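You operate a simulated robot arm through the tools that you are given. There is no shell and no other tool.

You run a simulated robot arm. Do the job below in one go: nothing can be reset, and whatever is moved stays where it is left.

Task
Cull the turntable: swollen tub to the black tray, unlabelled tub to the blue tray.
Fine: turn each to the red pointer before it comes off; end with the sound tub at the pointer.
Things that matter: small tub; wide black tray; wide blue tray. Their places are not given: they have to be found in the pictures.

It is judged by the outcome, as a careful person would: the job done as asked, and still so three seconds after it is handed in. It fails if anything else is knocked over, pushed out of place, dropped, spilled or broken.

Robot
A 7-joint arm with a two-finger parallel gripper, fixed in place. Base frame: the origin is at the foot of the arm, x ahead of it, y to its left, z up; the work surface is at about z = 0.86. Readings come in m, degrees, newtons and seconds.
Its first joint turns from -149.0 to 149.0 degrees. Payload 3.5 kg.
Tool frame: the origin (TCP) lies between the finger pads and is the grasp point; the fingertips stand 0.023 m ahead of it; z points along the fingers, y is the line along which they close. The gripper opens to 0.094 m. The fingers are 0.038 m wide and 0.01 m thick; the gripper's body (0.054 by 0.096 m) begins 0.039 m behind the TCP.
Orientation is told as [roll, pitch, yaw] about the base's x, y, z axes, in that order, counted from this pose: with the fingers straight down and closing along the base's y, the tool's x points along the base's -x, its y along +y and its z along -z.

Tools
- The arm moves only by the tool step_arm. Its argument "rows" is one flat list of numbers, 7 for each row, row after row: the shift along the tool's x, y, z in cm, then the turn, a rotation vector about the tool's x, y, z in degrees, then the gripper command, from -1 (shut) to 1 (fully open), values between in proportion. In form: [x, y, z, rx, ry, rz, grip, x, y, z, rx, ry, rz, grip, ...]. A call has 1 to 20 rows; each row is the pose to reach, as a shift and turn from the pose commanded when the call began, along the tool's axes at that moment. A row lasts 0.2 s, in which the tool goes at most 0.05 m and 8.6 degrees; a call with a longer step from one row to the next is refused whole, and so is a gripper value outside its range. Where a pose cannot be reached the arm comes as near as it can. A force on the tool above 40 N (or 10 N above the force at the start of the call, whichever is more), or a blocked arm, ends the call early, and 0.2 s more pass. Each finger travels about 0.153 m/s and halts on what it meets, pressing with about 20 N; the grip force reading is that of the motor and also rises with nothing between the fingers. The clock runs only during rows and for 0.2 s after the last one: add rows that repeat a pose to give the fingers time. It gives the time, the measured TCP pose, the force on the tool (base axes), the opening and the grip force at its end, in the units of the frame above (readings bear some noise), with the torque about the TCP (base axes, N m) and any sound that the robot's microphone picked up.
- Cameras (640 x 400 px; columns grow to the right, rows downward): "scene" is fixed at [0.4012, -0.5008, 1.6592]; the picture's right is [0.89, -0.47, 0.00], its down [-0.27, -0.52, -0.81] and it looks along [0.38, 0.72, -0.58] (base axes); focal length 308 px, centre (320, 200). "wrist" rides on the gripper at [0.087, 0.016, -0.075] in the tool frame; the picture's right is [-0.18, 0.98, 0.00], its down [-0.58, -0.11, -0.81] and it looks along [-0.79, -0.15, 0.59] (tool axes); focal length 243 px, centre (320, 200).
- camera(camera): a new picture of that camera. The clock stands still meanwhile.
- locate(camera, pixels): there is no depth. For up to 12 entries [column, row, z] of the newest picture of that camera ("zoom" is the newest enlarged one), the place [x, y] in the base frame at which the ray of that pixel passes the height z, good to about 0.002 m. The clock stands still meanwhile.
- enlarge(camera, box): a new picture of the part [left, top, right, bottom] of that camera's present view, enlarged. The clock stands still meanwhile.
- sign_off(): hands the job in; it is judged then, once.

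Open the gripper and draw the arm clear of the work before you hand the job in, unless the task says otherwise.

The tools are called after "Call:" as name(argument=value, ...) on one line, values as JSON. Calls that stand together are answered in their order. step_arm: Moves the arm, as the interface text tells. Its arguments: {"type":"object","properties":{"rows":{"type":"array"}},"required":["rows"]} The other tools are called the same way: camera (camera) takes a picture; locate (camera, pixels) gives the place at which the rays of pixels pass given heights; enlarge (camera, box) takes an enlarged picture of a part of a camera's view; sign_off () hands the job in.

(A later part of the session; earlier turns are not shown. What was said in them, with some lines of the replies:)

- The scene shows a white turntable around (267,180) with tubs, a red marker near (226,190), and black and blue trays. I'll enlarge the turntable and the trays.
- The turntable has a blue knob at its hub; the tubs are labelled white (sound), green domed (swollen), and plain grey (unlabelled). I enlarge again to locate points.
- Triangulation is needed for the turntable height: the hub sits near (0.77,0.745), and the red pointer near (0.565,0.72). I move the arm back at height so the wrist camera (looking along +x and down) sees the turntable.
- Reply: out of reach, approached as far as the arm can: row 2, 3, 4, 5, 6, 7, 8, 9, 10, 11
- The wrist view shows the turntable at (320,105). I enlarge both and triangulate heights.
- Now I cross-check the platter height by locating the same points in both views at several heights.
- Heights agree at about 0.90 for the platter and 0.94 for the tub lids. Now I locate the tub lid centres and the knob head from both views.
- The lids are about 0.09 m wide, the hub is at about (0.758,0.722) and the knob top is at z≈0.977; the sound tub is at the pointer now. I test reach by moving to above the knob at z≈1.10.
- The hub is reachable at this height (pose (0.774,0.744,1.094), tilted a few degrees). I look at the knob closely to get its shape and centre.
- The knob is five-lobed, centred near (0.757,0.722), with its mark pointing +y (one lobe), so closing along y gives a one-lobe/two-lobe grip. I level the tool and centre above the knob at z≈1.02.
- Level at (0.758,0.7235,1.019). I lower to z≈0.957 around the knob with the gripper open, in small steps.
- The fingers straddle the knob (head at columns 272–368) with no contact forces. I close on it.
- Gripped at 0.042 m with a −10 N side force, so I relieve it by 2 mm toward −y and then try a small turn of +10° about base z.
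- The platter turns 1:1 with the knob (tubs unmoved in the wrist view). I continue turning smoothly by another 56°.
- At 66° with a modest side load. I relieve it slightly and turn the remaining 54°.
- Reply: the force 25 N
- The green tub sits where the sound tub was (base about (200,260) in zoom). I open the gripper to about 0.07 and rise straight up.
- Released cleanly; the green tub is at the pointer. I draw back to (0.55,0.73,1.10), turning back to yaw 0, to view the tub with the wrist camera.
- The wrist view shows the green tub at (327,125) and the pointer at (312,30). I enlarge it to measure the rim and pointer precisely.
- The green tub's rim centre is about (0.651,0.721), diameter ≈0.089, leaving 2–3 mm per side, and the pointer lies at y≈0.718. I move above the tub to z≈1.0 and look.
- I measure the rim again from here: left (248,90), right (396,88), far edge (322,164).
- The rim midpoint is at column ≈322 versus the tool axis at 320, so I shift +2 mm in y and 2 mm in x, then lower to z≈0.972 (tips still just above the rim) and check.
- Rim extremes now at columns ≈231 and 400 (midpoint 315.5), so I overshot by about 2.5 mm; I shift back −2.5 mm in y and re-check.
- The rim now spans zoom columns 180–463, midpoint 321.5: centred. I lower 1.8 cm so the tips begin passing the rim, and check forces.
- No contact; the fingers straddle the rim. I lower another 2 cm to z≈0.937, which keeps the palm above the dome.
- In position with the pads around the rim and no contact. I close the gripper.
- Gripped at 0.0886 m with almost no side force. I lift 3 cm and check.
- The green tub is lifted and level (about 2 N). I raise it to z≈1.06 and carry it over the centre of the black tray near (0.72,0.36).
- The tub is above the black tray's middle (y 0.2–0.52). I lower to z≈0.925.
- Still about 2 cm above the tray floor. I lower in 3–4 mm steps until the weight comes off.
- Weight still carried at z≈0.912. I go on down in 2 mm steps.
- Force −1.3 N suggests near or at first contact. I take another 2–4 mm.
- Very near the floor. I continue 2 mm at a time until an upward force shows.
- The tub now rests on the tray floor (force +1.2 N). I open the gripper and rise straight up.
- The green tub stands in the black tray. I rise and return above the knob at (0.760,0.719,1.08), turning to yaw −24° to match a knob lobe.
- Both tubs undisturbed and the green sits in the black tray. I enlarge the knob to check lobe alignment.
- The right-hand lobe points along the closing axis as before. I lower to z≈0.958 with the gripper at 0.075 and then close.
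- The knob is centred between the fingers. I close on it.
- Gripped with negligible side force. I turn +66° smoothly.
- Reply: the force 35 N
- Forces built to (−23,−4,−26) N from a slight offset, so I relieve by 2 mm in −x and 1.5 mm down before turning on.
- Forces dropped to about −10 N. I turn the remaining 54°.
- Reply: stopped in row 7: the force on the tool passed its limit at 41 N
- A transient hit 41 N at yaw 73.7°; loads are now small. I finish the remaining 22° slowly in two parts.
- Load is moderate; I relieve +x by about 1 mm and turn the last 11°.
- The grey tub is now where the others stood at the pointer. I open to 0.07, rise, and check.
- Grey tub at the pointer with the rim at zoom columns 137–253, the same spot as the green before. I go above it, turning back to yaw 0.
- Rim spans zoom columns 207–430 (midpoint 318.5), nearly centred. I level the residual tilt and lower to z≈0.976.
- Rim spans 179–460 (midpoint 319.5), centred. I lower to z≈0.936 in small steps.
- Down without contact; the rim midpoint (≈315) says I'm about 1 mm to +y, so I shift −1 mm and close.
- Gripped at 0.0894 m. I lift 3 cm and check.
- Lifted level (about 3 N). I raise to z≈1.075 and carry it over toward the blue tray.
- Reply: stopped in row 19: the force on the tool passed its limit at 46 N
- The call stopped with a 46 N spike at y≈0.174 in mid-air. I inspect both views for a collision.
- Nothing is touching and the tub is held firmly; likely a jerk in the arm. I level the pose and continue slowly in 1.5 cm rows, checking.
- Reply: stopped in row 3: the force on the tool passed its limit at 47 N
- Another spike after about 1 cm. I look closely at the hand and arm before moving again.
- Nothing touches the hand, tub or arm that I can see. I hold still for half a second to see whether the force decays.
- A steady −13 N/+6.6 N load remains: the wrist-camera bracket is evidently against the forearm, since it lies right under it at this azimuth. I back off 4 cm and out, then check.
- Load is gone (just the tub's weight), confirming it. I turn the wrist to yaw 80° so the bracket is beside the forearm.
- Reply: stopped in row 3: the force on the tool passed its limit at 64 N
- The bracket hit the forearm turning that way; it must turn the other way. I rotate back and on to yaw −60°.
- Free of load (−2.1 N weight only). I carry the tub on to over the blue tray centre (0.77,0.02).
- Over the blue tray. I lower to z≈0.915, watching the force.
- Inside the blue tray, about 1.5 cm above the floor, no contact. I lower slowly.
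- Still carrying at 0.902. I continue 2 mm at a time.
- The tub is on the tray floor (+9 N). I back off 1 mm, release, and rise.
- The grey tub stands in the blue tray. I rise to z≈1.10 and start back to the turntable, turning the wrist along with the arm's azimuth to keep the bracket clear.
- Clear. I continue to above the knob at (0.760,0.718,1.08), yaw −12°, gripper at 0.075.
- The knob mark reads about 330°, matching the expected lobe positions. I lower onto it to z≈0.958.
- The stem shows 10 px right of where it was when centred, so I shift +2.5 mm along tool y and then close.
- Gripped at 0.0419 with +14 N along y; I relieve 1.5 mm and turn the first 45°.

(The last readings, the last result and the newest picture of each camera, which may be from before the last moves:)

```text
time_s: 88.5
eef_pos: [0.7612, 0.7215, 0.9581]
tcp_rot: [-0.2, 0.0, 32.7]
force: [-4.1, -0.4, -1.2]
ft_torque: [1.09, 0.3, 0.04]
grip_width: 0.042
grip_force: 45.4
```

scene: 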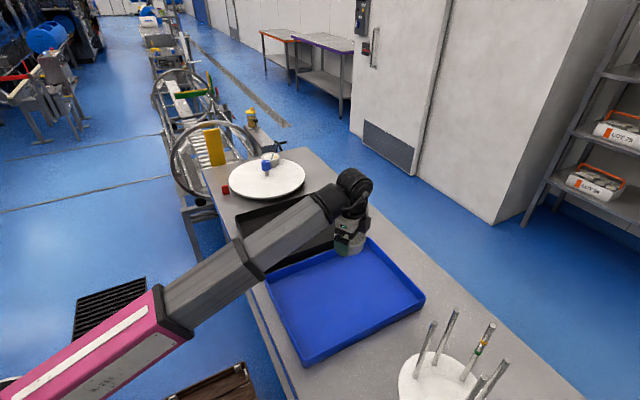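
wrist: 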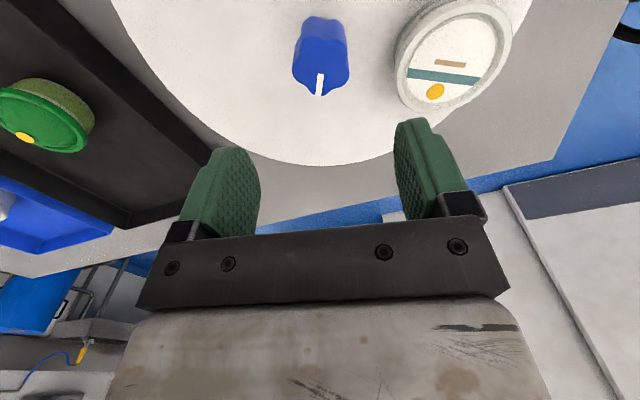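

Loads are low at yaw 32.7°. I turn another 42°.

Call:
step_arm(rows=[0, 0, 0, 0, 0, -3, -1, 0, 0, 0, 0, 0, -7, -1, 0, 0, 0, 0, 0, -11, -1, 0, 0, 0, 0, 0, -15, -1, 0, 0, 0, 0, 0, -19, -1, 0, 0, 0, 0, 0, -23, -1, 0, 0, 0, 0, 0, -27, -1, 0, 0, 0, 0, 0, -31, -1, 0, 0, 0, 0, 0, -35, -1, 0, 0, 0, 0, 0, -39, -1, 0, 0, 0, 0, 0, -42, -1, 0, 0, 0, 0, 0, -42, -1])

Call:
enlarge(camera="scene", box=[210, 140, 320, 209])

```text
time_s: 91.1
eef_pos: [0.7604, 0.7227, 0.9596]
tcp_rot: [-0.2, 0.2, 74.7]
force: [-22.8, 15.4, -6.0]
ft_torque: [0.01, -0.03, -0.01]
grip_width: 0.0416
grip_force: 45.0
```

```text
5.80 times, centred on (265, 174) of scene
```

zoom: 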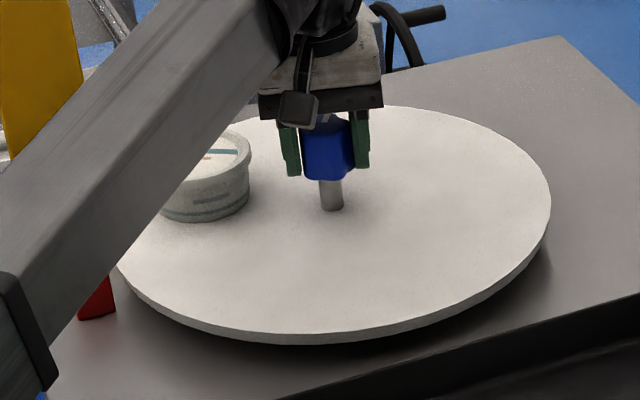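

Side load (−23,+15) N; I relieve along tool +y by 2 mm and turn 20° more slowly.

Call:
step_arm(rows=[-0.03, 0.12, 0, 0, 0, 0, -1, -0.05, 0.22, 0, 0, 0, 0, -1, -0.05, 0.22, 0, 0, 0, -3, -1, -0.05, 0.22, 0, 0, 0, -6, -1, -0.05, 0.22, 0, 0, 0, -9, -1, -0.05, 0.22, 0, 0, 0, -12, -1, -0.05, 0.22, 0, 0, 0, -15, -1, -0.05, 0.22, 0, 0, 0, -18, -1, -0.05, 0.22, 0, 0, 0, -20, -1, -0.05, 0.22, 0, 0, 0, -20, -1])

```text
time_s: 93.3
eef_pos: [0.7599, 0.7217, 0.9591]
tcp_rot: [-0.1, 0.3, 94.8]
force: [-6.3, 3.4, -1.4]
ft_torque: [1.3, 1.12, 0.04]
grip_width: 0.0417
grip_force: 44.8
```

Loads are low. I turn the last 13° to yaw ≈108° and check the tub against the pointer.

Call:
step_arm(rows=[0, 0.05, 0, 0, 0, -2, -1, 0, 0.05, 0, 0, 0, -5, -1, 0, 0.05, 0, 0, 0, -8, -1, 0, 0.05, 0, 0, 0, -11, -1, 0, 0.05, 0, 0, 0, -13, -1, 0, 0.05, 0, 0, 0, -13, -1])

Call:
enlarge(camera="scene", box=[210, 140, 320, 209])

```text
time_s: 94.7
eef_pos: [0.7589, 0.7226, 0.9595]
tcp_rot: [0.1, 0.4, 107.7]
force: [-8.3, -0.4, -13.2]
ft_torque: [0.7, -0.23, -0.03]
grip_width: 0.042
grip_force: 45.0
```

```text
5.80 times, centred on (265, 174) of scene
```

zoom: 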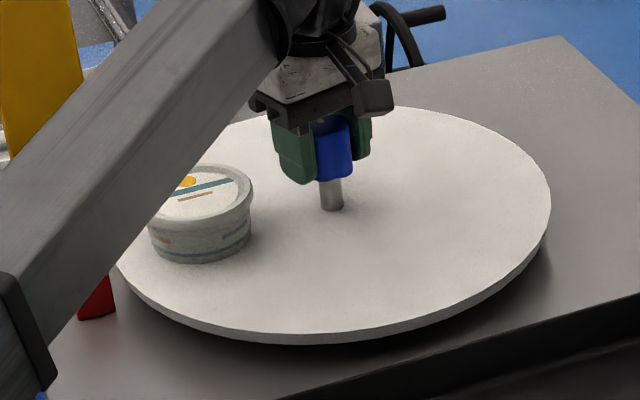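

The sound tub is back at its original spot by the pointer. I release the knob and rise.

Call:
step_arm(rows=[0, 0, 0, 0, 0, 0, 0.5, 0, 0, 0, 0, 0, 0, 0.5, 0, 0, -3, 0, 0, 0, 0.5, 0, 0, -6, 0, 0, 0, 0.5, 0, 0, -10, 0, 0, 0, 0.5, 0, 0, -14, 0, 0, 0, 0.5, 0, 0, -14, 0, 0, 0, 0.5])

Call:
enlarge(camera="scene", box=[210, 140, 320, 209])

```text
time_s: 96.3
eef_pos: [0.7592, 0.7236, 1.0994]
tcp_rot: [0.0, 0.2, 107.6]
force: [0.4, -0.5, 0.4]
ft_torque: [-0.03, 0.0, -0.02]
grip_width: 0.0707
grip_force: 0.2
```

```text
5.80 times, centred on (265, 174) of scene
```

zoom: 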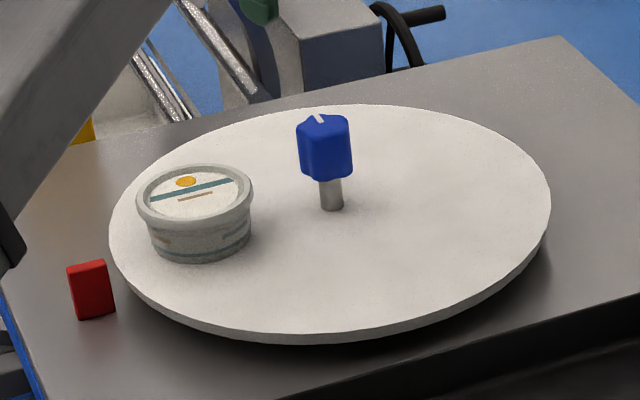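

It matches the starting picture. I retreat to (0.55,0.73,1.10) at yaw 0 to verify alignment with the pointer from the wrist camera.

Call:
step_arm(rows=[-0.4, 1.2, 0, 0, 0, 7, 0.5, -0.9, 2.6, 0, 0, 0, 15, 0.5, -1.4, 4, 0, 0, 0, 23, 0.5, -1.9, 5.4, 0, 0, 0, 31, 0.5, -2.4, 6.8, 0, 0, 0, 39, 0.6, -2.9, 8.2, 0, 0, 0, 47, 0.7, -3.4, 9.6, 0, 0, 0, 55, 0.8, -3.9, 11, 0, 0, 0, 63, 0.9, -4.4, 12.4, 0, 0, 0, 71, 1, -4.9, 13.8, 0, 0, 0, 79, 1, -5.4, 15.2, 0, 0, 0, 87, 1, -5.9, 16.7, 0, 0, 0, 95, 1, -6.4, 18.2, 0, 0, 0, 102, 1, -6.87, 19.5, 0, 0, 0, 107.6, 1, -6.87, 19.5, 0, 0, 0, 107.6, 1])

Call:
camera(camera="wrist")

Call:
enlarge(camera="wrist", box=[240, 0, 420, 180])

Call:
camera(camera="scene")

```text
time_s: 99.5
eef_pos: [0.5532, 0.7295, 1.0975]
tcp_rot: [-0.2, -0.2, 0.0]
force: [0.2, 0.3, 0.3]
ft_torque: [0.01, 0.03, -0.01]
grip_width: 0.0938
grip_force: 0.1
```

```text
taken
```

wrist: 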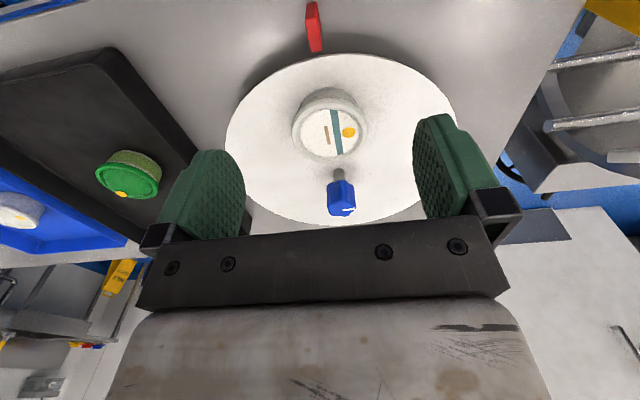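

```text
2.22 times, centred on (330, 90) of wrist
```

zoom: 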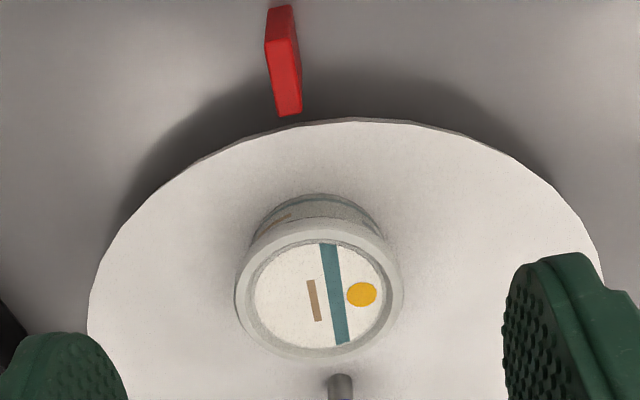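

```text
taken
```

scene: 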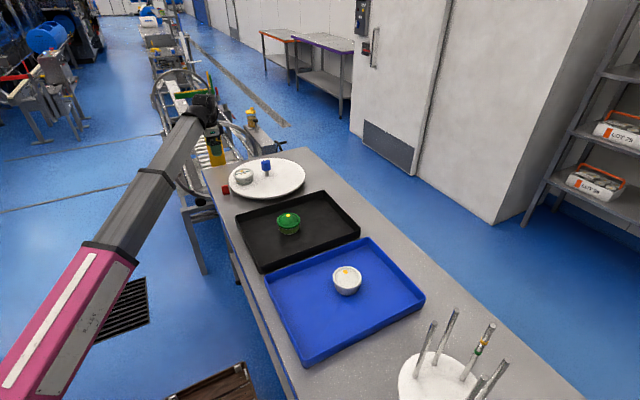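

All placed. I compare the pointer, the sound tub and the hub numerically for final alignment.

Call:
enlarge(camera="wrist", box=[240, 0, 420, 180])

Call:
locate(camera="zoom", pixels=[[289, 116, 0.86], [289, 113, 0.87], [236, 292, 0.94], [404, 292, 0.94], [320, 290, 0.94], [340, 378, 0.9], [268, 40, 0.9], [298, 36, 0.9], [279, 6, 0.9], [279, 116, 0.86], [301, 112, 0.86]])

```text
2.22 times, centred on (330, 90) of wrist
```

zoom: 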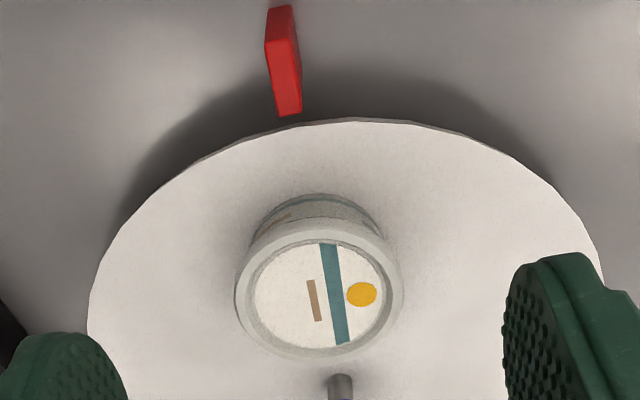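

```text
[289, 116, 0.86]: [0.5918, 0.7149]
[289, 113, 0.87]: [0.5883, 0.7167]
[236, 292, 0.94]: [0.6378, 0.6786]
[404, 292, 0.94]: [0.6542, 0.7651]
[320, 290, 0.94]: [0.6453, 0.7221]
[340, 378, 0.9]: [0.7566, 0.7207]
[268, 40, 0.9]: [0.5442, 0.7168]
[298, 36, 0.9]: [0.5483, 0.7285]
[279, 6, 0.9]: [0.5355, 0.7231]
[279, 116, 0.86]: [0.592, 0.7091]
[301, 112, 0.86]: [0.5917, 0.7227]
```

Pointer (y≈0.718), sound tub (0.722) and hub (0.721) line up, and both culled tubs rest upright in their trays. I raise the arm a bit further clear before handing in.

Call:
step_arm(rows=[0, 0, -2, 0, 0, 0, 1, 0, 0, -5, 0, 0, 0, 1, 0, 0, -8, 0, 0, 0, 1, 0, 0, -8, 0, 0, 0, 1])

Call:
enlarge(camera="scene", box=[200, 130, 440, 380])

```text
time_s: 100.5
eef_pos: [0.5538, 0.7315, 1.1782]
tcp_rot: [-0.2, -0.1, 0.0]
force: [-0.4, 0.3, -0.2]
ft_torque: [0.05, 0.05, 0.02]
grip_width: 0.0941
grip_force: 0.1
```

```text
1.60 times, centred on (320, 255) of scene
```

zoom: 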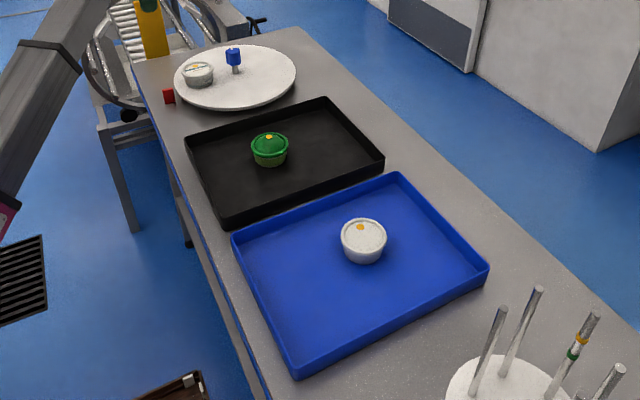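

The final picture shows the swollen tub in the black tray, the unlabelled one in the blue tray, the sound tub at the pointer, and everything else in place. I hand the job in.

Call:
sign_off()

```text
The job is handed in.
```

The turntable is culled and the job is handed in. The swollen (green, domed) tub is in the black tray. The unlabelled grey tub is in the blue tray. The sound tub is back at the red pointer.

- **Turning:** I turned the platter by its centre knob, so each tub was at the pointer before I lifted it off. The sound tub then came round to the pointer last. In the final check the pointer, sound tub and hub lined up to within a few millimetres.
- **Snags:** The force limit stopped the arm once while I was turning the knob. It also stopped the arm three times while I was carrying the grey tub. I put those three down to the wrist-camera bracket touching the forearm, because the force cleared once I backed off and turned the wrist. The tub stayed gripped throughout.
- **Final state:** The last picture shows both culled tubs upright in their trays and nothing else visibly moved. The gripper is open and the arm is raised clear.
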